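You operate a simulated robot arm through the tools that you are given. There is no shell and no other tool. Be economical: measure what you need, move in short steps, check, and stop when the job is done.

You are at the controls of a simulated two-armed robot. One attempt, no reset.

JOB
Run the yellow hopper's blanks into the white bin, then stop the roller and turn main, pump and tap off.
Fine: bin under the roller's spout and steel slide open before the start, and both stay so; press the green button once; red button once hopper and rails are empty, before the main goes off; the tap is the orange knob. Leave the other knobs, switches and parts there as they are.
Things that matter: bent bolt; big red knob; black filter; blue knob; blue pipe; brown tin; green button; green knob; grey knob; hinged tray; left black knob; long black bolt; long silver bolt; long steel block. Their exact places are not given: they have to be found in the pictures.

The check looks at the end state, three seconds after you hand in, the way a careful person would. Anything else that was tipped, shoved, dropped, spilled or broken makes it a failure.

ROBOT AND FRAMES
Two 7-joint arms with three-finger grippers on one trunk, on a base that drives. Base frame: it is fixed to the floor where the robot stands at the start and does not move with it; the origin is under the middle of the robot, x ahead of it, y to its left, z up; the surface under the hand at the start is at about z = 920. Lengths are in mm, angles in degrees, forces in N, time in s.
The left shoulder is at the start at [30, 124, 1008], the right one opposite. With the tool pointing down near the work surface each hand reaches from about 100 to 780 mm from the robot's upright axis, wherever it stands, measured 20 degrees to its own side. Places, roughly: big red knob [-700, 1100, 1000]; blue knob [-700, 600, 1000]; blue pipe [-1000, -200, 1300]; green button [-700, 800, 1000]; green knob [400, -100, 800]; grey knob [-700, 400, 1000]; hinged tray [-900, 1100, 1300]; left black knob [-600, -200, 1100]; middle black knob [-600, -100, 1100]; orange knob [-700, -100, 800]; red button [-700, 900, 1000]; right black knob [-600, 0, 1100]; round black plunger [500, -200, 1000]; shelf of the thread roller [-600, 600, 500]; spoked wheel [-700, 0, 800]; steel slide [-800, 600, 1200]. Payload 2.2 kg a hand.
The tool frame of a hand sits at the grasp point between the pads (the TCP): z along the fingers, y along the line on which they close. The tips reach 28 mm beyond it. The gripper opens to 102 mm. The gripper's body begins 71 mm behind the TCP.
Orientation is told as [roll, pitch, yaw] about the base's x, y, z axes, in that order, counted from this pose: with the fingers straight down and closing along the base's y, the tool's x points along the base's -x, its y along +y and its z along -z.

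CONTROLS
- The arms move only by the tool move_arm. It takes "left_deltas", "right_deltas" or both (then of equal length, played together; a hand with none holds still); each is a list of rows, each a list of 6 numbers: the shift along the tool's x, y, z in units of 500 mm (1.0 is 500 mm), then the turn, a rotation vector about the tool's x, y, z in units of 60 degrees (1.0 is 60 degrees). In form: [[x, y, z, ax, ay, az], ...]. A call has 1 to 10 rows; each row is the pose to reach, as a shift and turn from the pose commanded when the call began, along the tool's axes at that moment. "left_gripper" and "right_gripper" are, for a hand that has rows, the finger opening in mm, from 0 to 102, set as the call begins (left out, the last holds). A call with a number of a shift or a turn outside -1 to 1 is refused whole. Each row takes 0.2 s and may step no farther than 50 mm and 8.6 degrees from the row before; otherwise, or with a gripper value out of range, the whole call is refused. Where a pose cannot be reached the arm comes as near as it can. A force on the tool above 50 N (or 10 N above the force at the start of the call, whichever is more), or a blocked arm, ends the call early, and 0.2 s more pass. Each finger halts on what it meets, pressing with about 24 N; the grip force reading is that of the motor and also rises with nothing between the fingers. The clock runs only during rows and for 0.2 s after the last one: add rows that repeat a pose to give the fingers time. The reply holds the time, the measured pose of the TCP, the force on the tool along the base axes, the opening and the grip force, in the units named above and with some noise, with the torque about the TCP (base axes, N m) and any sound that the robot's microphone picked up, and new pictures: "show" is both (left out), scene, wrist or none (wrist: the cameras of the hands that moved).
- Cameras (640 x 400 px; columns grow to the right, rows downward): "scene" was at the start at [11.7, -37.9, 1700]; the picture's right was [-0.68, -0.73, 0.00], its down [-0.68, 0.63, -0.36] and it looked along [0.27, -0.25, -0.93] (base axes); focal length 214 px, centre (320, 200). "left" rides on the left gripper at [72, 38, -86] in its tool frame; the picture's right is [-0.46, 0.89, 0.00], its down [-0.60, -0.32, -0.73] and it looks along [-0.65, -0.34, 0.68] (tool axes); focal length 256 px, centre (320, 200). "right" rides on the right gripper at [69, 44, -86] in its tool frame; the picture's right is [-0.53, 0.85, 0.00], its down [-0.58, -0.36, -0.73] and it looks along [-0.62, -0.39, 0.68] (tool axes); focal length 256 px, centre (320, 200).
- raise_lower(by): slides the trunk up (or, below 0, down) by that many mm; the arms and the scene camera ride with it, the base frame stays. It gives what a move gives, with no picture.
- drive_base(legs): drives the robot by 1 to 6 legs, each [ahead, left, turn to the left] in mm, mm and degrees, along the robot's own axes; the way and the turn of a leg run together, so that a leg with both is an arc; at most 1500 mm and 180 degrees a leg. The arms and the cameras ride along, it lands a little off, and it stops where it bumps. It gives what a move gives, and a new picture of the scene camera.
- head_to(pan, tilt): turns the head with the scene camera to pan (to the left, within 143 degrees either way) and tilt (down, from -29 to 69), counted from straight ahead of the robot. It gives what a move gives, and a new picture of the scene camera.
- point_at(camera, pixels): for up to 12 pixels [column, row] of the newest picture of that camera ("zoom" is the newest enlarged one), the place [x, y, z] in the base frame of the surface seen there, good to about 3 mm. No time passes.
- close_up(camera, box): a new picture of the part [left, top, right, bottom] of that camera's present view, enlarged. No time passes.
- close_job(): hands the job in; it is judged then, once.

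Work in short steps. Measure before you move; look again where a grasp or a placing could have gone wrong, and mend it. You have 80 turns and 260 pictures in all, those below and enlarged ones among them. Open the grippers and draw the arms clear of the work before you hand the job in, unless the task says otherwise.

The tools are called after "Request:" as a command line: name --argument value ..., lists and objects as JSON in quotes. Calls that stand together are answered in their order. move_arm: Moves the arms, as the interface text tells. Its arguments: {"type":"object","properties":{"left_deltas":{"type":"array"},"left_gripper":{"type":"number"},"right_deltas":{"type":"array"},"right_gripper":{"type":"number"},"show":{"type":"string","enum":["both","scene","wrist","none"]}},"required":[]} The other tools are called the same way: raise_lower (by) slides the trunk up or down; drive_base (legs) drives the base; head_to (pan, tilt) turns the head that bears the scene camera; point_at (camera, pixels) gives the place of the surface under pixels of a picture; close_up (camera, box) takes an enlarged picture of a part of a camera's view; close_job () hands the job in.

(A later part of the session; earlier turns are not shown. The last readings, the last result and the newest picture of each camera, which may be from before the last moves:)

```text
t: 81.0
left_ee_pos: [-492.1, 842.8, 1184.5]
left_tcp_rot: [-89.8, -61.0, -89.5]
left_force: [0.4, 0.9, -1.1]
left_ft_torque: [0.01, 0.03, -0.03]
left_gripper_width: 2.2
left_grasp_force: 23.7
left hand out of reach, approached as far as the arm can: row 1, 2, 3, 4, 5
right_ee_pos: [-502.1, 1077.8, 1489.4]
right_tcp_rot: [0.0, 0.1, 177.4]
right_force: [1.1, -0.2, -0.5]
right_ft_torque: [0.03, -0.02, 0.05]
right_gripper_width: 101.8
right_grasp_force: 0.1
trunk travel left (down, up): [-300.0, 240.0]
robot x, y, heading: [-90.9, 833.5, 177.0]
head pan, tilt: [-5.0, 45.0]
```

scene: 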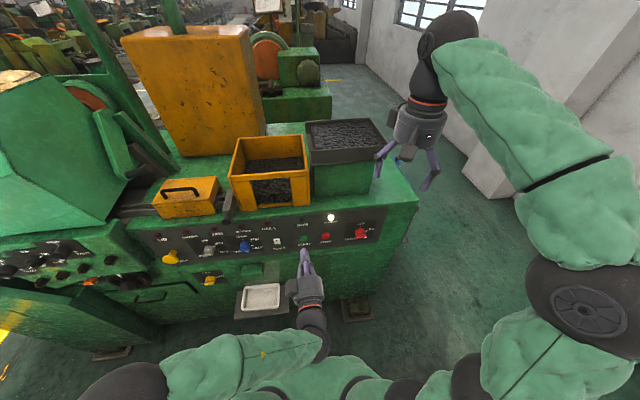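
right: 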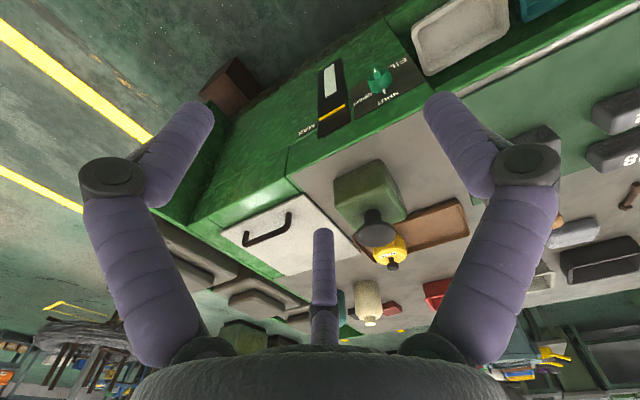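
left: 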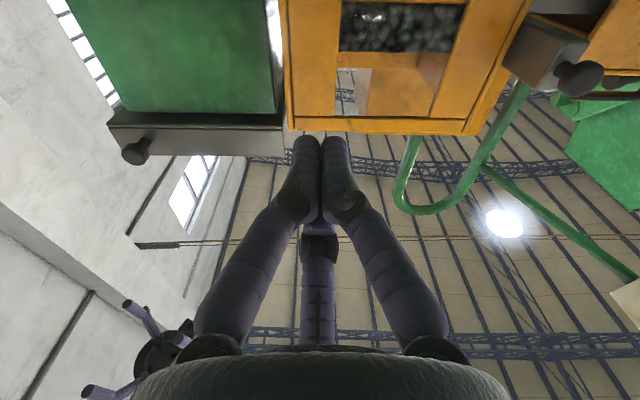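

Arm joint limits stop that; I use the trunk instead to bring the hand down to the button's height.

Request:
raise_lower --by -206

Request:
move_arm --left_deltas '[[0, 0, 0.06, 0, 0, 0], [0, 0, 0.12, 0, 0, 0], [0, 0, 0.18, 0, 0, 0], [0, 0, 0.24, 0, 0, 0]]'

Request:
close_up --camera "left" --box '[220, 0, 420, 200]'

```text
t: 83.2
left_ee_pos: [-491.2, 841.9, 978.9]
left_tcp_rot: [-89.9, -61.0, -89.4]
left_force: [-0.1, -0.2, 0.6]
left_ft_torque: [0.01, 0.02, 0.02]
left_gripper_width: 2.2
left_grasp_force: 24.2
right_ee_pos: [-500.7, 1077.7, 1284.1]
right_tcp_rot: [0.0, 0.0, 177.4]
right_force: [-0.5, 0.9, 0.3]
right_ft_torque: [0.01, 0.01, 0.01]
right_gripper_width: 102.2
right_grasp_force: 0.1
trunk travel left (down, up): [-94.0, 446.0]
robot x, y, heading: [-95.3, 838.4, 177.3]
head pan, tilt: [-5.0, 45.0]
```

```text
t: 84.2
left_ee_pos: [-613.6, 839.3, 978.3]
left_tcp_rot: [-89.5, -61.1, -89.6]
left_force: [-0.4, -0.8, 0.0]
left_ft_torque: [0.0, 0.02, -0.01]
left_gripper_width: 2.3
left_grasp_force: 24.3
right_ee_pos: [-501.7, 1078.5, 1282.5]
right_tcp_rot: [0.0, 0.0, 177.4]
right_force: [0.4, 0.2, 0.4]
right_ft_torque: [0.01, -0.02, 0.02]
right_gripper_width: 102.2
right_grasp_force: 0.1
trunk travel left (down, up): [-94.0, 446.0]
robot x, y, heading: [-93.9, 833.4, 177.8]
head pan, tilt: [-5.0, 45.0]
```

scene: 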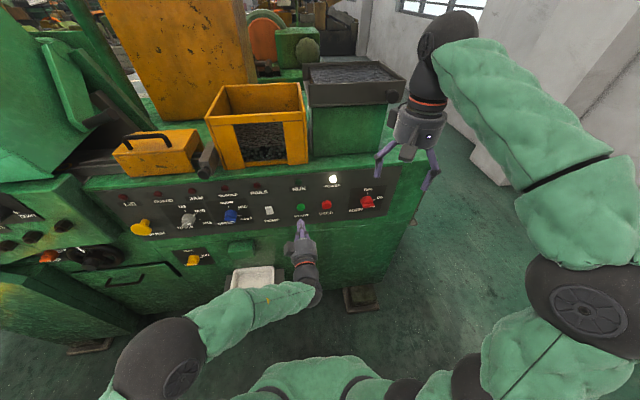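
left: 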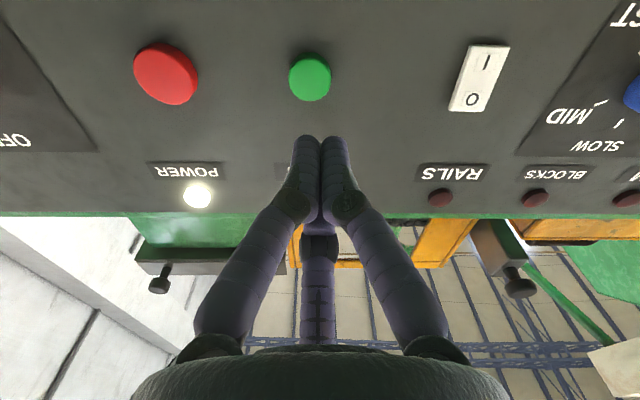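

```text
2.00 times, centred on (320, 100) of left
```

zoom: 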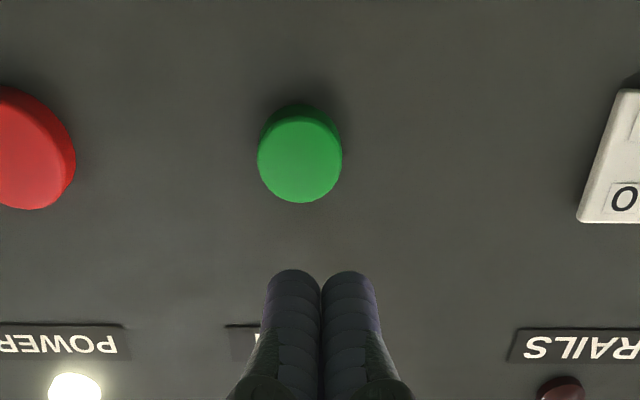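

The wrist view shows START, STOP and PUMP closely. I measure them and zoom on the rocker to read its state.

Request:
point_at --camera "left" --pixels '[[310, 82], [165, 77], [485, 62], [474, 98], [480, 80], [492, 48], [330, 30]]'

Request:
close_up --camera "left" --box '[430, 20, 530, 130]'

```text
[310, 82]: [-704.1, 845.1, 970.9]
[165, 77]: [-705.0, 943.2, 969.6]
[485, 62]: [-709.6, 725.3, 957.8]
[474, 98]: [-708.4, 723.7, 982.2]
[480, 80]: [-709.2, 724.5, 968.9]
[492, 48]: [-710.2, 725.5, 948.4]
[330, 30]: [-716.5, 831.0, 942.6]
```

```text
3.64 times, centred on (480, 75) of left
```

zoom: 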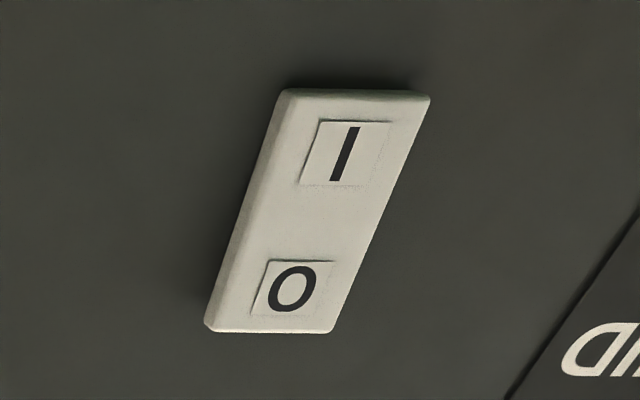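

Rocker is at I (O half stands proud), so the pump is on. Bin in place, slide open: press START (−704, 844, 971) once and withdraw.

Request:
move_arm --left_deltas '[[0.016, 0, 0.06, 0, 0, 0], [0.016, 0, 0.11, 0, 0, 0], [0.016, 0, 0.124, 0, 0, 0], [0.016, 0, 0.132, 0, 0, 0], [0.016, 0, 0.138, 0, 0, 0], [0.016, 0, 0.09, 0, 0, 0], [0.016, 0, 0.03, 0, 0, 0]]'

Request:
close_up --camera "scene" --box '[100, 80, 420, 280]'

```text
t: 85.8
left_ee_pos: [-625.8, 846.4, 975.6]
left_tcp_rot: [-89.8, -61.1, -89.6]
left_force: [-0.1, -0.5, -0.4]
left_ft_torque: [0.0, 0.02, -0.04]
left_gripper_width: 2.1
left_grasp_force: 24.2
right_ee_pos: [-500.9, 1078.9, 1283.0]
right_tcp_rot: [0.1, 0.0, 177.3]
right_force: [0.7, 0.3, 0.8]
right_ft_torque: [-0.03, -0.01, -0.03]
right_gripper_width: 101.8
right_grasp_force: 0.1
trunk travel left (down, up): [-94.0, 446.0]
robot x, y, heading: [-94.1, 834.4, 177.1]
head pan, tilt: [-5.0, 45.0]
```

scene: 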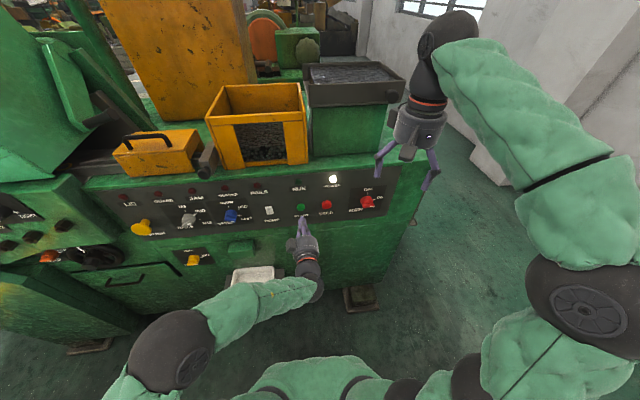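
left: 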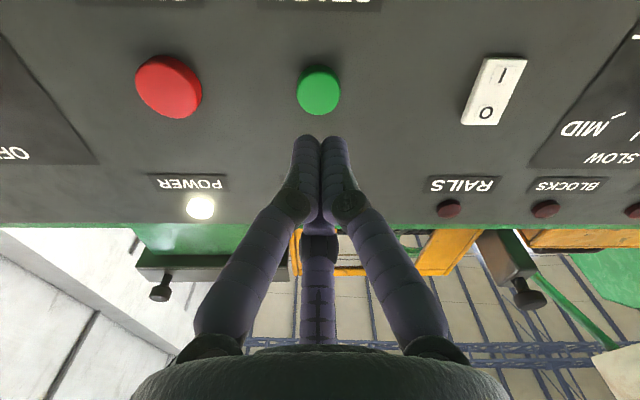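

```text
2.00 times, centred on (260, 180) of scene
```

zoom: 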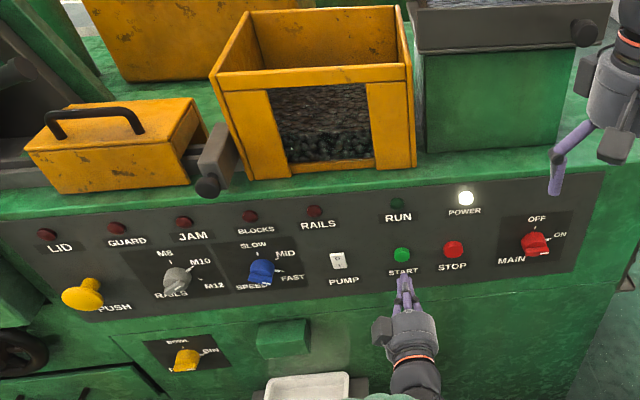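

RUN is still dark, so the press did not reach far enough. I press again watching the force, aimed 4 mm lower.

Request:
move_arm --left_deltas '[[0.007, 0.004, 0.06, 0, 0, 0], [0.007, 0.004, 0.1, 0, 0, 0], [0.007, 0.004, 0.11, 0, 0, 0], [0.007, 0.004, 0.116, 0, 0, 0]]' --show "wrist"

```text
t: 86.8
left_ee_pos: [-684.9, 843.8, 967.9]
left_tcp_rot: [-89.6, -60.9, -89.5]
left_force: [3.0, 0.5, -0.5]
left_ft_torque: [0.0, 0.01, -0.07]
left_gripper_width: 2.1
left_grasp_force: 23.6
right_ee_pos: [-500.5, 1078.9, 1284.1]
right_tcp_rot: [0.1, 0.1, 177.3]
right_force: [-0.1, -0.5, 0.2]
right_ft_torque: [0.01, -0.01, 0.04]
right_gripper_width: 101.9
right_grasp_force: 0.1
trunk travel left (down, up): [-94.0, 446.0]
robot x, y, heading: [-92.9, 833.1, 177.6]
head pan, tilt: [-5.0, 45.0]
heard: click
```

left: 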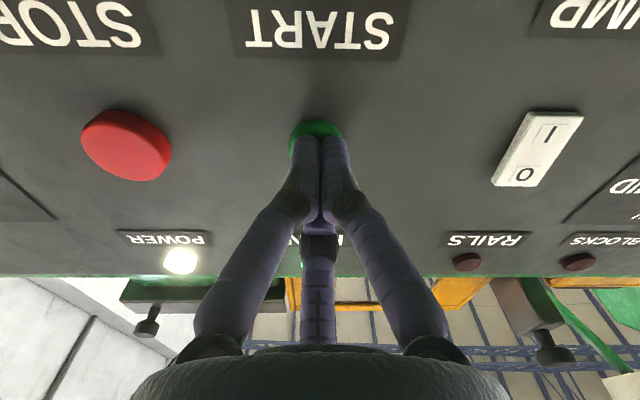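

A click at x=−685. I withdraw and look.

Request:
move_arm --left_deltas '[[0, 0, -0.04, 0, 0, 0], [0, 0, -0.1, 0, 0, 0], [0, 0, -0.14, 0, 0, 0]]' --show "scene"

Request:
close_up --camera "scene" --box '[80, 70, 400, 270]'

```text
t: 87.6
left_ee_pos: [-614.6, 846.9, 972.9]
left_tcp_rot: [-89.3, -61.3, -89.6]
left_force: [-0.1, 0.2, 0.0]
left_ft_torque: [-0.03, 0.01, 0.01]
left_gripper_width: 2.3
left_grasp_force: 24.0
left hand out of reach, approached as far as the arm can: row 3
right_ee_pos: [-500.1, 1079.7, 1282.5]
right_tcp_rot: [0.0, -0.1, 177.4]
right_force: [-0.3, 1.6, 0.0]
right_ft_torque: [0.0, 0.01, 0.0]
right_gripper_width: 102.2
right_grasp_force: 0.0
trunk travel left (down, up): [-94.0, 446.0]
robot x, y, heading: [-93.6, 835.0, 177.2]
head pan, tilt: [-5.0, 45.0]
```

scene: 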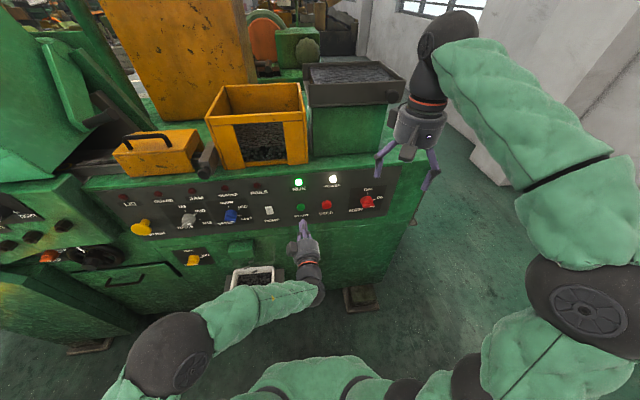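

```text
2.00 times, centred on (240, 170) of scene
```

zoom: 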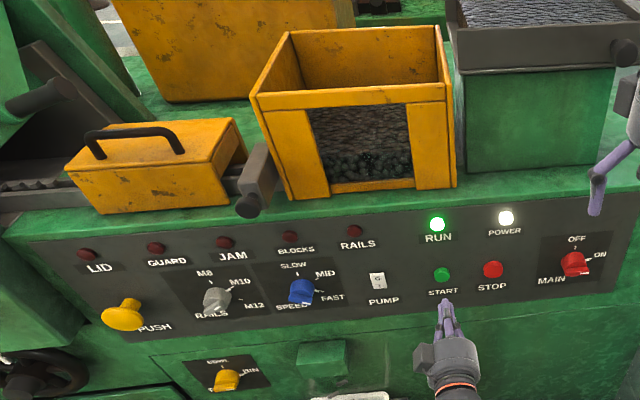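

RUN is lit and blanks are dropping into the bin. While it runs I shift the robot to face STOP and wait.

Request:
drive_base --legs '[[0, -97, 0]]'

Request:
move_arm --left_deltas '[[0, 0, 0, 0, 0, 0], [0, 0, 0, 0, 0, 0], [0, 0, 0, 0, 0, 0], [0, 0, 0, 0, 0, 0], [0, 0, 0, 0, 0, 0], [0, 0, 0, 0, 0, 0], [0, 0, 0, 0, 0, 0], [0, 0, 0, 0, 0, 0], [0, 0, 0, 0, 0, 0], [0, 0, 0, 0, 0, 0]]' --show "none"

Request:
head_to --pan 20 --tilt 45

Request:
close_up --camera "scene" --box '[150, 80, 470, 310]'

```text
t: 88.8
left_ee_pos: [-609.4, 942.9, 972.3]
left_tcp_rot: [-89.4, -61.4, -89.7]
left_force: [0.8, 0.0, 0.1]
left_ft_torque: [-0.04, -0.04, 0.06]
left_gripper_width: 2.1
left_grasp_force: 23.5
right_ee_pos: [-495.9, 1176.5, 1282.8]
right_tcp_rot: [0.1, 0.0, 177.4]
right_force: [-0.2, 0.7, -0.2]
right_ft_torque: [-0.05, -0.01, 0.0]
right_gripper_width: 102.0
right_grasp_force: 0.0
trunk travel left (down, up): [-94.0, 446.0]
robot x, y, heading: [-92.4, 925.7, 177.3]
head pan, tilt: [-5.0, 45.0]
```

scene: 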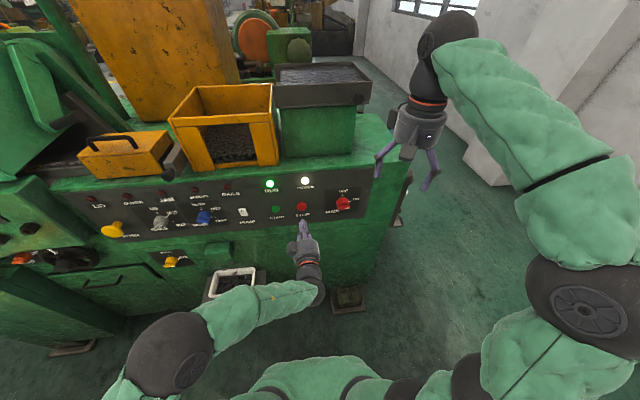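

```text
t: 91.0
left_ee_pos: [-610.6, 944.3, 972.1]
left_tcp_rot: [-89.3, -61.2, -89.6]
left_force: [0.2, -0.3, 0.1]
left_ft_torque: [0.01, 0.04, 0.0]
left_gripper_width: 2.3
left_grasp_force: 23.5
right_ee_pos: [-496.1, 1174.2, 1284.2]
right_tcp_rot: [0.0, -0.1, 177.3]
right_force: [-0.7, -0.1, -0.5]
right_ft_torque: [-0.03, -0.01, 0.0]
right_gripper_width: 101.9
right_grasp_force: 0.0
trunk travel left (down, up): [-94.0, 446.0]
robot x, y, heading: [-90.7, 928.4, 177.3]
head pan, tilt: [-5.0, 45.0]
```

```text
t: 91.9
left_ee_pos: [-608.8, 941.7, 972.1]
left_tcp_rot: [-89.3, -61.3, -89.7]
left_force: [0.1, -0.3, -0.4]
left_ft_torque: [0.02, -0.02, 0.03]
left_gripper_width: 2.5
left_grasp_force: 24.4
right_ee_pos: [-497.4, 1174.7, 1283.6]
right_tcp_rot: [0.0, 0.0, 177.5]
right_force: [0.1, 0.1, -0.9]
right_ft_torque: [0.01, -0.03, -0.01]
right_gripper_width: 101.8
right_grasp_force: 0.2
trunk travel left (down, up): [-94.0, 446.0]
robot x, y, heading: [-87.9, 933.0, 177.4]
head pan, tilt: [20.0, 45.0]
```

scene: 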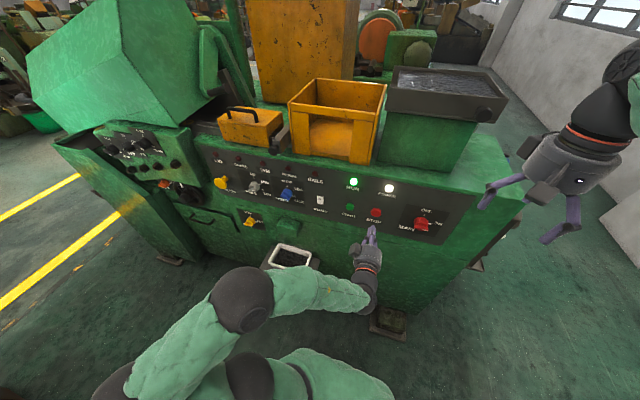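

```text
1.74 times, centred on (310, 195) of scene
```

zoom: 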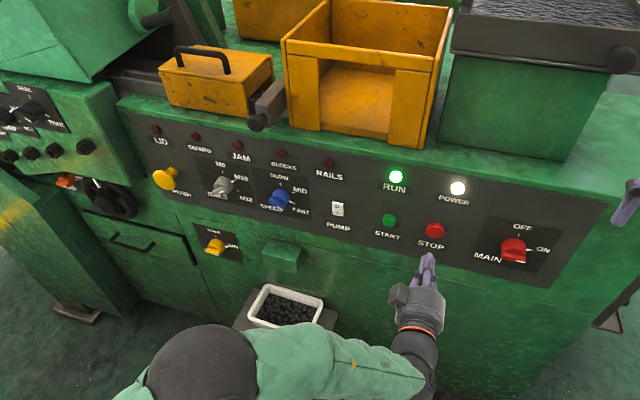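

Hopper looks empty already. I check the rails left and right of the lid box.

Request:
close_up --camera "scene" --box '[180, 80, 320, 170]'

Request:
close_up --camera "scene" --box '[255, 235, 335, 285]'

```text
4.44 times, centred on (250, 125) of scene
```

zoom: 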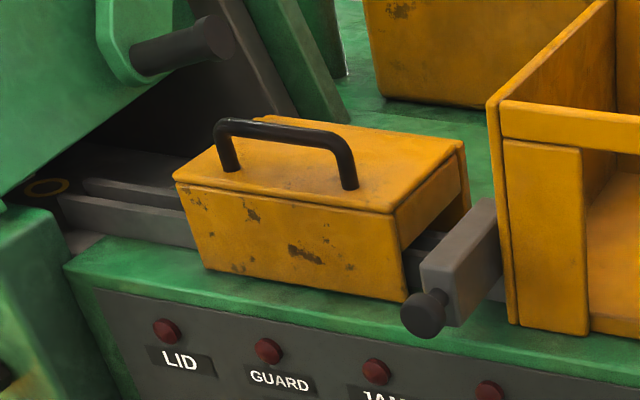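

```text
8.00 times, centred on (295, 260) of scene
```

zoom: 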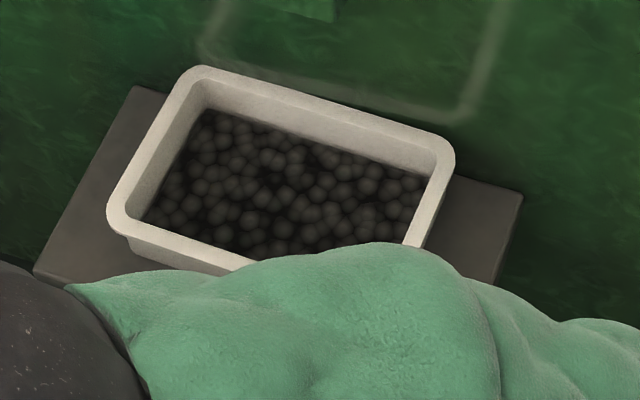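

Visible rails look empty; I wait a few more seconds for any under the box, then compare.

Request:
move_arm --left_deltas '[[0, 0, 0, 0, 0, 0], [0, 0, 0, 0, 0, 0], [0, 0, 0, 0, 0, 0], [0, 0, 0, 0, 0, 0], [0, 0, 0, 0, 0, 0], [0, 0, 0, 0, 0, 0], [0, 0, 0, 0, 0, 0], [0, 0, 0, 0, 0, 0], [0, 0, 0, 0, 0, 0], [0, 0, 0, 0, 0, 0]]' --show "none"

Request:
move_arm --left_deltas '[[0, 0, 0, 0, 0, 0], [0, 0, 0, 0, 0, 0], [0, 0, 0, 0, 0, 0], [0, 0, 0, 0, 0, 0], [0, 0, 0, 0, 0, 0], [0, 0, 0, 0, 0, 0], [0, 0, 0, 0, 0, 0], [0, 0, 0, 0, 0, 0], [0, 0, 0, 0, 0, 0], [0, 0, 0, 0, 0, 0]]' --show "none"

Request:
close_up --camera "scene" --box '[255, 235, 335, 285]'

Request:
close_up --camera "scene" --box '[180, 60, 400, 200]'

Request:
close_up --camera "left" --box '[160, 0, 480, 200]'

Request:
point_at --camera "scene" --pixels '[[376, 213]]'

```text
t: 94.1
left_ee_pos: [-609.9, 941.9, 973.2]
left_tcp_rot: [-89.3, -61.3, -89.7]
left_force: [-0.5, 0.4, -0.6]
left_ft_torque: [0.0, 0.0, 0.01]
left_gripper_width: 2.1
left_grasp_force: 24.2
right_ee_pos: [-496.6, 1173.2, 1283.2]
right_tcp_rot: [0.1, 0.1, 177.5]
right_force: [0.7, 0.1, 0.2]
right_ft_torque: [-0.01, 0.04, 0.03]
right_gripper_width: 102.2
right_grasp_force: 0.0
trunk travel left (down, up): [-94.0, 446.0]
robot x, y, heading: [-91.1, 928.4, 177.3]
head pan, tilt: [20.0, 45.0]
```

```text
t: 96.3
left_ee_pos: [-610.0, 942.3, 971.2]
left_tcp_rot: [-89.3, -61.4, -89.7]
left_force: [0.7, 0.1, 0.0]
left_ft_torque: [-0.02, -0.02, -0.01]
left_gripper_width: 2.2
left_grasp_force: 24.0
right_ee_pos: [-496.6, 1175.6, 1283.7]
right_tcp_rot: [0.1, 0.0, 177.4]
right_force: [0.3, -0.4, -0.4]
right_ft_torque: [0.01, 0.01, 0.0]
right_gripper_width: 102.0
right_grasp_force: 0.2
trunk travel left (down, up): [-94.0, 446.0]
robot x, y, heading: [-85.7, 929.5, 177.4]
head pan, tilt: [20.0, 45.0]
```

```text
8.00 times, centred on (295, 260) of scene
```

zoom: 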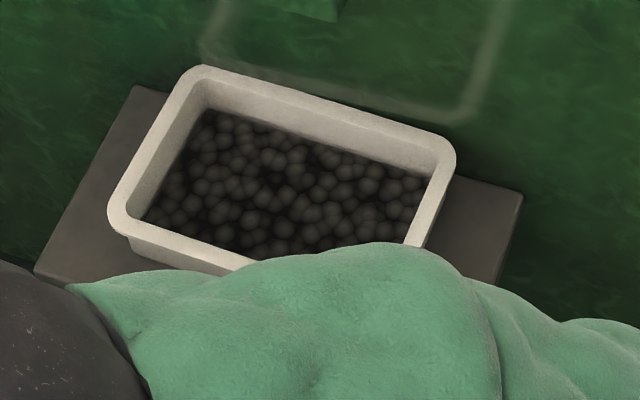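

```text
2.86 times, centred on (290, 130) of scene
```

zoom: 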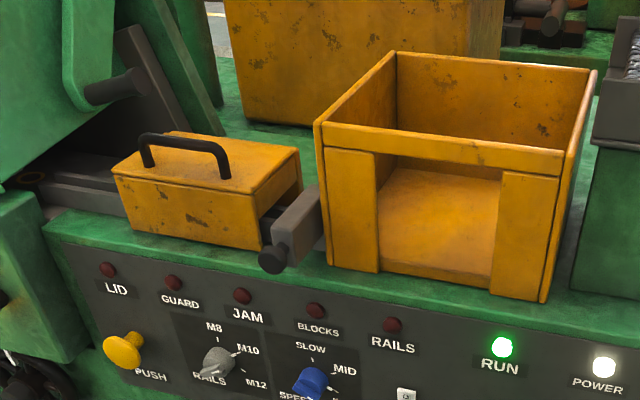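

```text
2.00 times, centred on (320, 100) of left
```

zoom: 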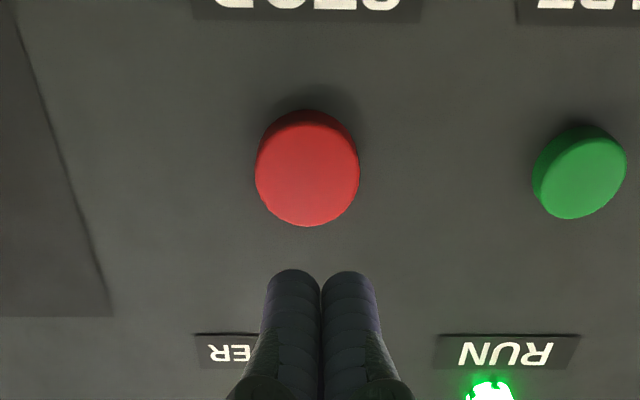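

```text
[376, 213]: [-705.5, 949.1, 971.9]
```

Nothing moves any more: hopper and rails empty, bin stable. Press STOP and withdraw.

Request:
move_arm --left_deltas '[[0.005, 0.002, 0.07, 0, 0, 0], [0.005, 0.002, 0.13, 0, 0, 0], [0.005, 0.002, 0.148, 0, 0, 0], [0.005, 0.002, 0.156, 0, 0, 0], [0.005, 0.002, 0.09, 0, 0, 0], [0, 0, 0.02, 0, 0, 0]]' --show "wrist"

Request:
close_up --camera "scene" --box '[180, 60, 500, 260]'

```text
t: 97.7
left_ee_pos: [-618.8, 943.2, 971.0]
left_tcp_rot: [-89.2, -61.3, -89.7]
left_force: [1.4, -0.1, 0.5]
left_ft_torque: [0.0, 0.0, 0.03]
left_gripper_width: 1.9
left_grasp_force: 23.8
right_ee_pos: [-496.0, 1175.4, 1283.5]
right_tcp_rot: [-0.1, 0.0, 177.3]
right_force: [-0.1, 0.5, -0.3]
right_ft_torque: [0.03, -0.03, -0.02]
right_gripper_width: 102.1
right_grasp_force: 0.0
trunk travel left (down, up): [-94.0, 446.0]
robot x, y, heading: [-92.1, 932.9, 177.3]
head pan, tilt: [20.0, 45.0]
heard: click
```

left: 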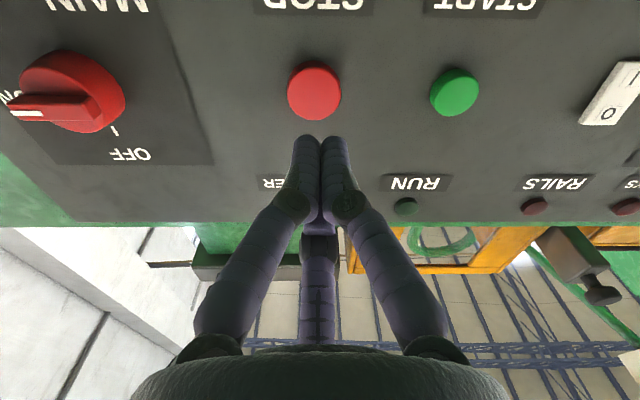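

```text
2.00 times, centred on (340, 160) of scene
```

zoom: 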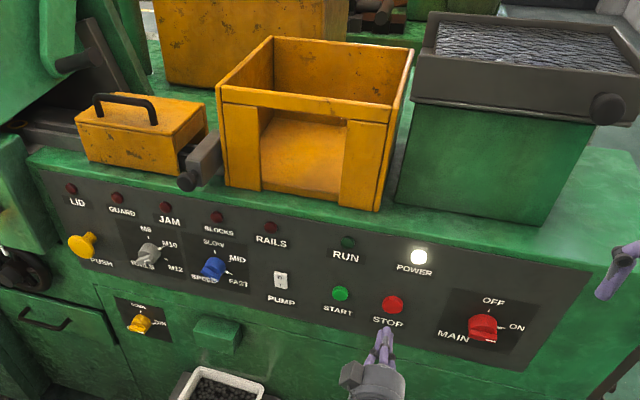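

RUN went out, POWER still lit. Now MAIN: shift 155 right to face it, then measure the knob.

Request:
drive_base --legs '[[0, -155, 0]]'

Request:
move_arm --left_deltas '[[0, 0, 0, 0, 0, 0], [0, 0, 0, 0, 0, 0], [0, 0, 0, 0, 0, 0]]' --left_gripper 60 --show "wrist"

Request:
close_up --camera "left" --box '[220, 20, 420, 160]'

```text
t: 99.0
left_ee_pos: [-613.1, 1096.3, 972.2]
left_tcp_rot: [-89.3, -61.3, -89.6]
left_force: [-0.2, 0.4, -0.5]
left_ft_torque: [-0.01, 0.0, 0.05]
left_gripper_width: 2.2
left_grasp_force: 23.6
right_ee_pos: [-490.4, 1328.3, 1282.7]
right_tcp_rot: [0.1, 0.0, 177.4]
right_force: [-0.2, 0.4, -0.3]
right_ft_torque: [-0.06, 0.02, 0.0]
right_gripper_width: 102.2
right_grasp_force: 0.1
trunk travel left (down, up): [-94.0, 446.0]
robot x, y, heading: [-85.4, 1081.5, 177.4]
head pan, tilt: [20.0, 45.0]
```

scene: 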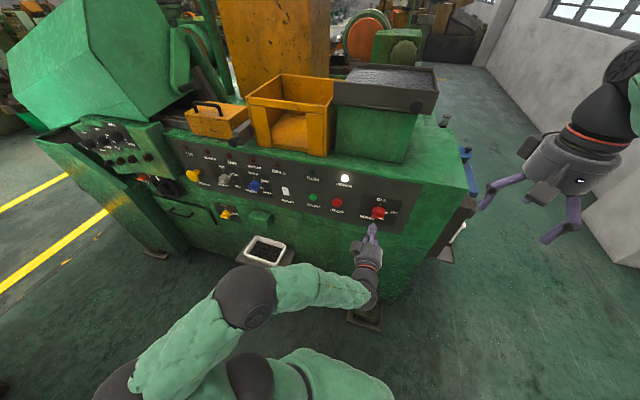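

```text
t: 99.8
left_ee_pos: [-613.8, 1095.1, 972.0]
left_tcp_rot: [-89.3, -61.4, -89.7]
left_force: [-1.0, -0.8, -0.1]
left_ft_torque: [-0.01, 0.02, -0.04]
left_gripper_width: 60.0
left_grasp_force: 0.1
right_ee_pos: [-489.0, 1326.7, 1282.6]
right_tcp_rot: [0.0, 0.0, 177.5]
right_force: [-1.0, -0.4, 0.0]
right_ft_torque: [0.01, 0.0, 0.0]
right_gripper_width: 102.1
right_grasp_force: 0.1
trunk travel left (down, up): [-94.0, 446.0]
robot x, y, heading: [-81.9, 1082.7, 177.5]
head pan, tilt: [20.0, 45.0]
```

left: 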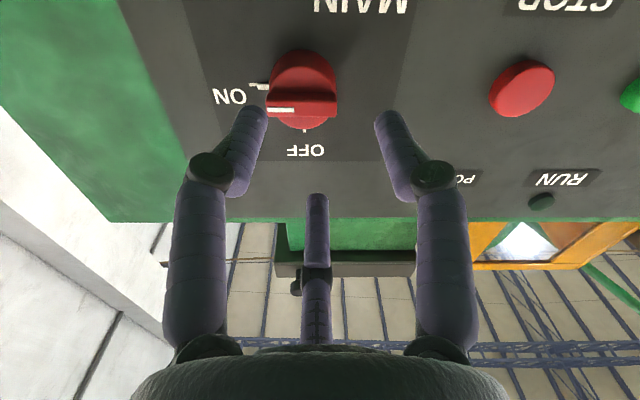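

```text
2.86 times, centred on (320, 90) of left
```

zoom: 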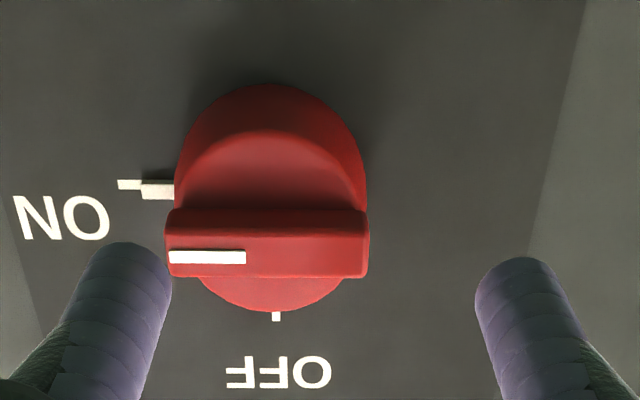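

Bar is horizontal, mark at ON; OFF is straight up, so 90° counter-clockwise. Measure the bar and disc.

Request:
point_at --camera "zoom" --pixels '[[267, 245], [180, 245], [360, 245], [267, 218], [267, 268], [267, 150], [267, 100], [180, 180], [360, 180], [267, 295]]'

```text
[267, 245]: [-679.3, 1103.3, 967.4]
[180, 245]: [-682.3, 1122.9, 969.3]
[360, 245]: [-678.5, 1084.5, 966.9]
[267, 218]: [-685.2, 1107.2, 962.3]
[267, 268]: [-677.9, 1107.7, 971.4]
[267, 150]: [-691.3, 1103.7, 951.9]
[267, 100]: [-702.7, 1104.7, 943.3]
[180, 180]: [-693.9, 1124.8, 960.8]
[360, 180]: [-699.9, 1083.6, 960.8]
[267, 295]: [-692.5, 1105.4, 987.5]
```

Bar centre (y 1104, z 967), front x −678, disc face −693. Move to straddle the bar (C above, A/B below) and close.

Request:
move_arm --left_deltas '[[0.0226, -0.0084, 0.02, 0, 0, 0], [0.0226, -0.0084, 0.07, 0, 0, 0], [0.0226, -0.0084, 0.1, 0, 0, 0]]' --show "none"

Request:
move_arm --left_deltas '[[0, 0, 0, 0, 0, 0], [0, 0, 0, 0, 0, 0], [0, 0, 0, 0, 0, 0], [0, 0, 0, 0, 0, 0]]' --left_gripper 0 --show "wrist"

```text
t: 100.6
left_ee_pos: [-662.8, 1104.3, 962.8]
left_tcp_rot: [-89.2, -61.4, -89.7]
left_force: [-0.3, -0.8, -0.3]
left_ft_torque: [0.01, 0.01, 0.02]
left_gripper_width: 59.6
left_grasp_force: 0.0
right_ee_pos: [-490.5, 1324.6, 1283.0]
right_tcp_rot: [0.1, 0.1, 177.5]
right_force: [0.6, 0.0, 0.6]
right_ft_torque: [0.02, 0.02, 0.0]
right_gripper_width: 102.2
right_grasp_force: 0.1
trunk travel left (down, up): [-94.0, 446.0]
robot x, y, heading: [-81.6, 1081.9, 177.7]
head pan, tilt: [20.0, 45.0]
```

```text
t: 101.6
left_ee_pos: [-663.6, 1103.6, 966.4]
left_tcp_rot: [-89.8, -61.3, -89.1]
left_force: [-3.9, 0.9, 10.1]
left_ft_torque: [0.29, 0.29, -0.07]
left_gripper_width: 20.3
left_grasp_force: 45.1
right_ee_pos: [-490.0, 1327.6, 1284.7]
right_tcp_rot: [0.0, 0.0, 177.5]
right_force: [0.2, -0.1, 0.4]
right_ft_torque: [0.01, 0.01, 0.02]
right_gripper_width: 102.4
right_grasp_force: 0.0
trunk travel left (down, up): [-94.0, 446.0]
robot x, y, heading: [-83.2, 1083.7, 177.8]
head pan, tilt: [20.0, 45.0]
```

left: 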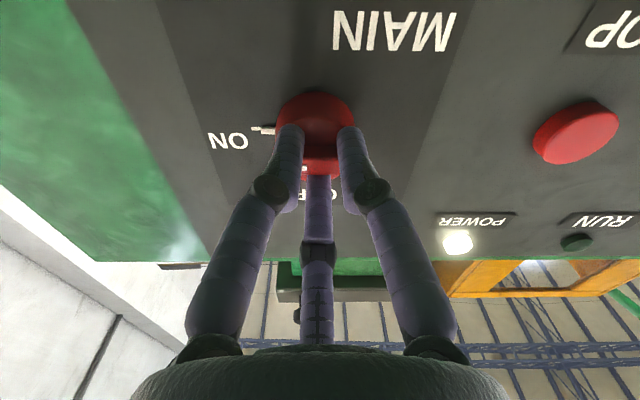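

Bar gripped. Turn −60° about the tool axis first.

Request:
move_arm --left_deltas '[[0, 0, 0, 0, 0, -0.125], [0, 0, 0, 0, 0, -0.25], [0, 0, 0, 0, 0, -0.375], [0, 0, 0, 0, 0, -0.5], [0, 0, 0, 0, 0, -0.625], [0, 0, 0, 0, 0, -0.75], [0, 0, 0, 0, 0, -0.875], [0, 0, 0, 0, 0, -1.0]]' --show "wrist"

```text
t: 102.1
left_ee_pos: [-663.5, 1108.4, 968.9]
left_tcp_rot: [-82.9, -54.9, -92.9]
left_force: [0.5, -14.8, -6.4]
left_ft_torque: [0.04, 0.51, 1.57]
left_gripper_width: 21.2
left_grasp_force: 45.4
left hand out of reach, approached as far as the arm can: row 1, 2
right_ee_pos: [-489.9, 1323.5, 1283.1]
right_tcp_rot: [0.1, -0.1, 177.7]
right_force: [-0.2, 0.4, -0.3]
right_ft_torque: [-0.07, 0.02, 0.02]
right_gripper_width: 101.7
right_grasp_force: 0.1
trunk travel left (down, up): [-94.0, 446.0]
robot x, y, heading: [-85.0, 1079.5, 177.7]
head pan, tilt: [20.0, 45.0]
stopped in row 2 (left hand): the force on the tool passed its limit at 101 N (the readings are from after the stop); the commanded pose is now the measured one
```

left: 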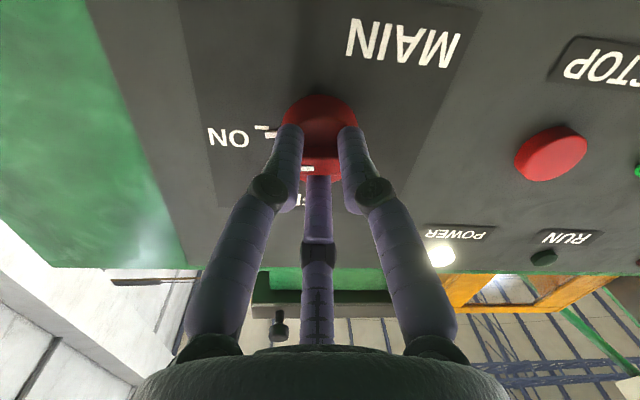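

The wrist is at its limit in that direction. I release, back off, and pre-turn the hand +90° so that the −90° turn is available, then grip the round disc.

Request:
move_arm --left_deltas '[[0, 0, 0, 0, 0, 0], [0, 0, 0, 0, 0, 0], [0, 0, 0, 0, 0, 0], [0, 0, -0.05, 0, 0, 0], [0, 0, -0.1, 0, 0, 0]]' --left_gripper 80 --show "none"

Request:
move_arm --left_deltas '[[0, 0, 0, 0, 0, 0.125], [0, 0, 0, 0, 0, 0.25], [0, 0, 0, 0, 0, 0.375], [0, 0, 0, 0, 0, 0.5], [0, 0, 0, 0, 0, 0.625], [0, 0, 0, 0, 0, 0.75], [0, 0, 0, 0, 0, 0.875], [0, 0, 0, 0, 0, 1.0]]' --show "wrist"

```text
t: 103.3
left_ee_pos: [-613.8, 1116.0, 973.7]
left_tcp_rot: [-82.4, -55.3, -93.6]
left_force: [-0.1, -0.5, 0.7]
left_ft_torque: [0.02, -0.03, 0.01]
left_gripper_width: 80.1
left_grasp_force: 0.1
left hand out of reach, approached as far as the arm can: row 5
right_ee_pos: [-489.9, 1324.3, 1283.1]
right_tcp_rot: [0.0, 0.1, 177.6]
right_force: [-0.4, -0.1, -0.2]
right_ft_torque: [-0.02, -0.03, -0.01]
right_gripper_width: 101.9
right_grasp_force: 0.1
trunk travel left (down, up): [-94.0, 446.0]
robot x, y, heading: [-81.1, 1081.3, 177.6]
head pan, tilt: [20.0, 45.0]
```

```text
t: 105.1
left_ee_pos: [-613.7, 1116.4, 974.5]
left_tcp_rot: [80.8, -64.4, 100.8]
left_force: [0.2, 0.2, 1.1]
left_ft_torque: [0.03, 0.01, 0.02]
left_gripper_width: 79.9
left_grasp_force: 0.1
right_ee_pos: [-490.9, 1323.9, 1283.6]
right_tcp_rot: [-0.1, 0.0, 177.6]
right_force: [1.1, -1.2, -0.8]
right_ft_torque: [-0.01, -0.02, 0.01]
right_gripper_width: 102.1
right_grasp_force: 0.1
trunk travel left (down, up): [-94.0, 446.0]
robot x, y, heading: [-83.7, 1078.4, 177.6]
head pan, tilt: [20.0, 45.0]
```

left: 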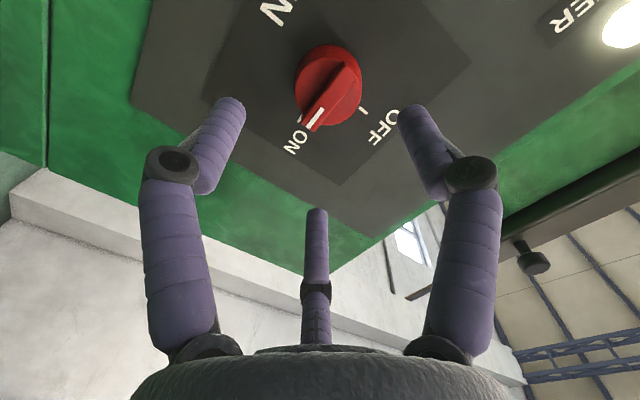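

It turns freely that way. Add +45° more and remove the 4° droop.

Request:
move_arm --left_deltas '[[0, 0, 0, 0.002, -0.013, 0.125], [0, 0, 0, 0.004, -0.026, 0.25], [0, 0, 0, 0.005, -0.039, 0.375], [0, 0, 0, 0.007, -0.052, 0.5], [0, 0, 0, 0.009, -0.065, 0.625], [0, 0, 0, 0.01, -0.078, 0.75]]' --show "wrist"

Request:
close_up --camera "left" --box '[220, 0, 440, 160]'

```text
t: 106.5
left_ee_pos: [-615.1, 1117.1, 974.9]
left_tcp_rot: [88.6, -19.8, 89.1]
left_force: [0.6, 0.7, -0.1]
left_ft_torque: [0.0, 0.01, -0.01]
left_gripper_width: 79.9
left_grasp_force: 0.0
right_ee_pos: [-490.1, 1324.9, 1283.4]
right_tcp_rot: [-0.1, -0.1, 177.7]
right_force: [-0.2, 0.9, -0.3]
right_ft_torque: [0.01, -0.01, 0.04]
right_gripper_width: 102.0
right_grasp_force: 0.1
trunk travel left (down, up): [-94.0, 446.0]
robot x, y, heading: [-83.5, 1082.6, 177.4]
head pan, tilt: [20.0, 45.0]
```

left: 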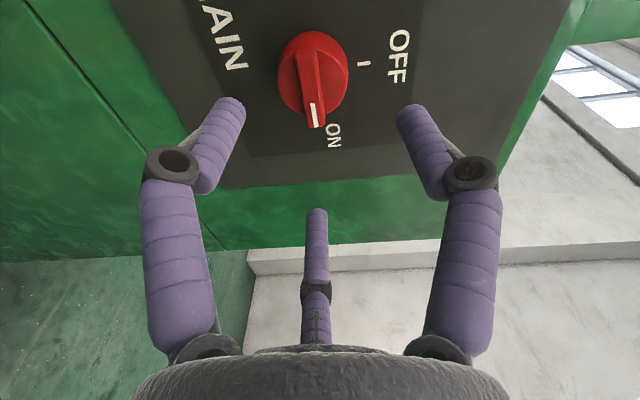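

```text
2.50 times, centred on (330, 80) of left
```

zoom: 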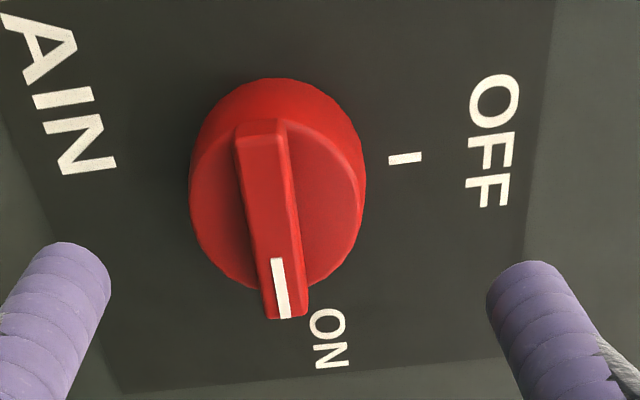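

Hand axis is straight (−1, .02, −.02), camera now at −y. Advance around the disc and close on it.

Request:
move_arm --left_deltas '[[0.032, -0.002, 0, 0, 0, 0], [0.032, -0.002, 0.065, 0, 0, 0], [0.032, -0.002, 0.13, 0, 0, 0]]' --show "none"

Request:
move_arm --left_deltas '[[0, 0, 0, 0, 0, 0], [0, 0, 0, 0, 0, 0], [0, 0, 0, 0, 0, 0], [0, 0, 0, 0, 0, 0]]' --left_gripper 10 --show "wrist"

```text
t: 107.3
left_ee_pos: [-680.1, 1102.5, 965.5]
left_tcp_rot: [88.5, -20.0, 89.2]
left_force: [0.6, 0.1, -0.5]
left_ft_torque: [0.0, -0.03, -0.02]
left_gripper_width: 79.8
left_grasp_force: 0.0
right_ee_pos: [-491.3, 1324.7, 1284.4]
right_tcp_rot: [0.0, 0.0, 177.6]
right_force: [-0.1, 0.6, -0.4]
right_ft_torque: [0.01, 0.0, 0.0]
right_gripper_width: 101.9
right_grasp_force: 0.0
trunk travel left (down, up): [-94.0, 446.0]
robot x, y, heading: [-82.0, 1083.7, 177.2]
head pan, tilt: [20.0, 45.0]
```

```text
t: 108.3
left_ee_pos: [-678.5, 1104.6, 968.8]
left_tcp_rot: [89.0, -20.0, 88.9]
left_force: [0.9, 8.4, 17.5]
left_ft_torque: [0.06, 1.13, -0.27]
left_gripper_width: 45.6
left_grasp_force: 44.7
right_ee_pos: [-489.1, 1324.9, 1284.9]
right_tcp_rot: [-0.1, 0.0, 177.6]
right_force: [0.4, -0.1, 1.0]
right_ft_torque: [-0.01, 0.05, 0.0]
right_gripper_width: 102.0
right_grasp_force: 0.1
trunk travel left (down, up): [-94.0, 446.0]
robot x, y, heading: [-81.3, 1084.1, 177.5]
head pan, tilt: [20.0, 45.0]
```

left: 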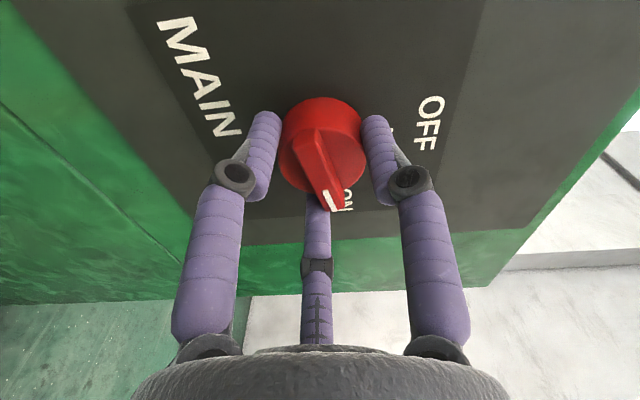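

Disc gripped (45.6 mm). Turn −60° with a 3 mm recentring.

Request:
move_arm --left_deltas '[[-0.004, 0.005, 0, 0, 0, 0], [-0.004, 0.005, 0, 0, 0, -0.14], [-0.004, 0.005, 0, 0, 0, -0.28], [-0.004, 0.005, 0, 0, 0, -0.42], [-0.004, 0.005, 0, 0, 0, -0.56], [-0.004, 0.005, 0, 0, 0, -0.7], [-0.004, 0.005, 0, 0, 0, -0.84], [-0.004, 0.005, 0, 0, 0, -0.98]]' --show "wrist"

```text
t: 110.1
left_ee_pos: [-677.7, 1105.2, 969.5]
left_tcp_rot: [83.4, -78.7, 95.0]
left_force: [9.0, 7.0, 10.5]
left_ft_torque: [0.02, 0.8, -0.54]
left_gripper_width: 44.7
left_grasp_force: 44.9
right_ee_pos: [-489.4, 1325.7, 1283.9]
right_tcp_rot: [0.0, -0.1, 177.6]
right_force: [-0.5, -0.2, 0.1]
right_ft_torque: [0.01, 0.03, 0.01]
right_gripper_width: 102.1
right_grasp_force: 0.0
trunk travel left (down, up): [-94.0, 446.0]
robot x, y, heading: [-79.9, 1081.7, 177.6]
head pan, tilt: [20.0, 45.0]
```

left: 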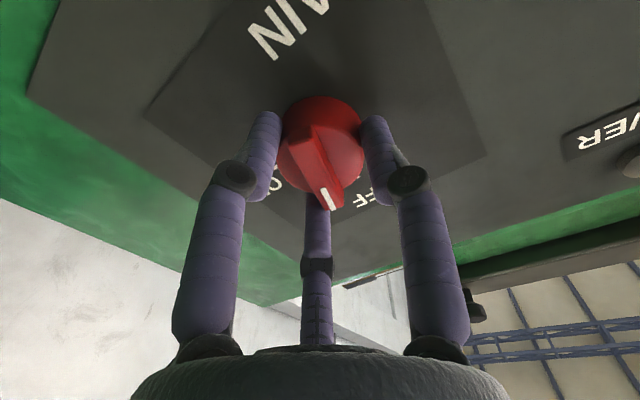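

Knob follows; POWER lamp has gone dark. Finish the remaining ~32°.

Request:
move_arm --left_deltas '[[0, 0, 0, 0, 0, -0.13], [0, 0, 0, 0, 0, -0.26], [0, 0, 0, 0, 0, -0.39], [0, 0, 0, 0, 0, -0.53]]' --show "wrist"

Request:
close_up --camera "left" --box '[220, 60, 440, 220]'

```text
t: 111.1
left_ee_pos: [-677.9, 1106.4, 970.3]
left_tcp_rot: [-86.3, -69.6, -94.8]
left_force: [14.3, 14.4, 7.0]
left_ft_torque: [-2.51, 1.2, 0.68]
left_gripper_width: 45.5
left_grasp_force: 44.9
right_ee_pos: [-488.4, 1326.5, 1284.1]
right_tcp_rot: [0.0, -0.1, 177.7]
right_force: [-0.1, 0.4, -0.2]
right_ft_torque: [0.0, 0.01, -0.01]
right_gripper_width: 102.2
right_grasp_force: 0.1
trunk travel left (down, up): [-94.0, 446.0]
robot x, y, heading: [-82.3, 1084.9, 177.7]
head pan, tilt: [20.0, 45.0]
```

left: 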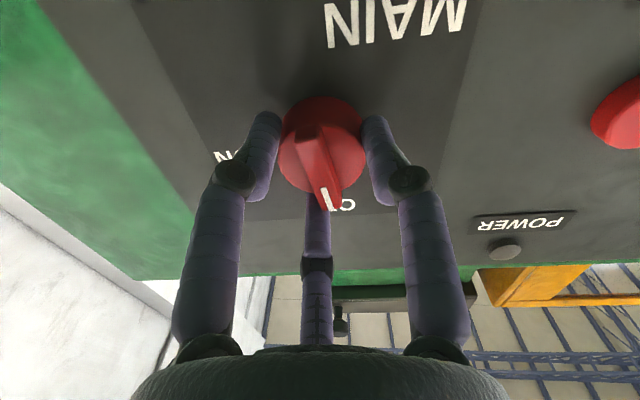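

```text
2.50 times, centred on (330, 140) of left
```

zoom: 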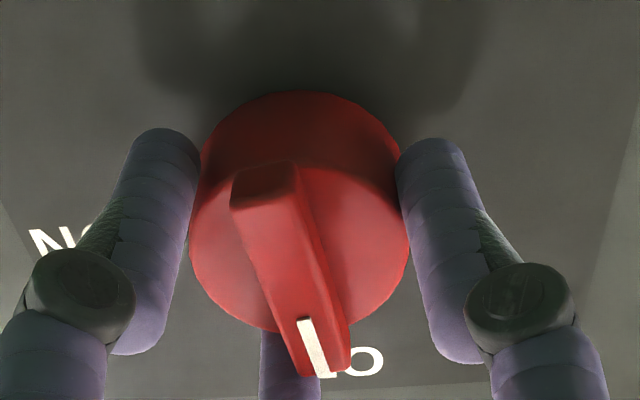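

Torque of 2.5 N·m shows the knob at its OFF stop and POWER is off. Release and back away to check the pointer.

Request:
move_arm --left_deltas '[[0, 0, 0, 0, 0, 0], [0, 0, 0, 0, 0, 0], [0, 0, 0, 0, 0, 0], [0, 0, -0.07, 0, 0, 0], [0, 0, -0.12, 0, 0, 0]]' --left_gripper 85 --show "wrist"

Request:
close_up --camera "scene" --box '[270, 160, 430, 260]'

```text
t: 112.3
left_ee_pos: [-618.7, 1102.1, 970.4]
left_tcp_rot: [-86.2, -69.4, -94.9]
left_force: [-0.1, 0.2, -1.1]
left_ft_torque: [0.01, -0.01, -0.01]
left_gripper_width: 85.1
left_grasp_force: 0.0
right_ee_pos: [-490.8, 1324.2, 1283.5]
right_tcp_rot: [0.0, 0.0, 177.5]
right_force: [1.5, -0.5, 0.0]
right_ft_torque: [0.02, -0.01, 0.04]
right_gripper_width: 101.9
right_grasp_force: 0.0
trunk travel left (down, up): [-94.0, 446.0]
robot x, y, heading: [-77.9, 1082.0, 177.4]
head pan, tilt: [20.0, 45.0]
```

left: 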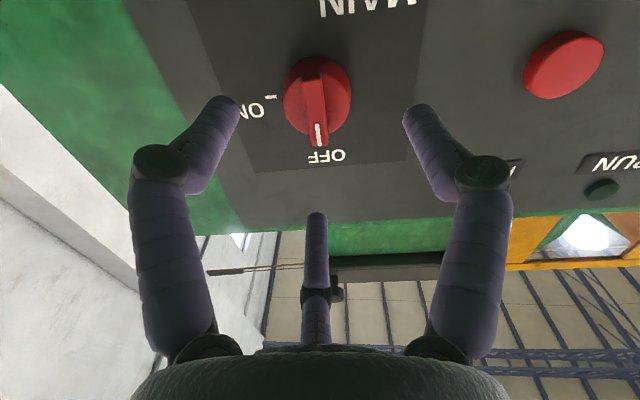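

```text
4.00 times, centred on (350, 210) of scene
```

zoom: 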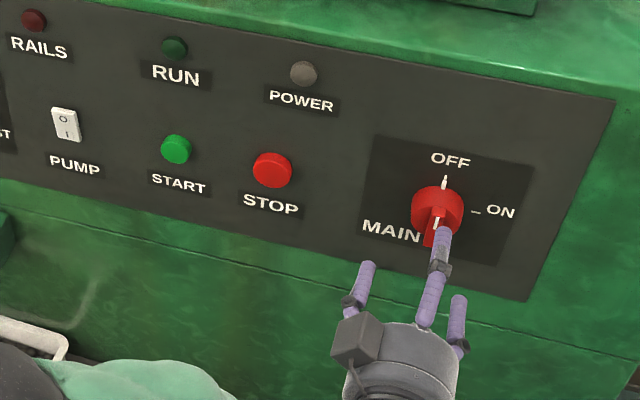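

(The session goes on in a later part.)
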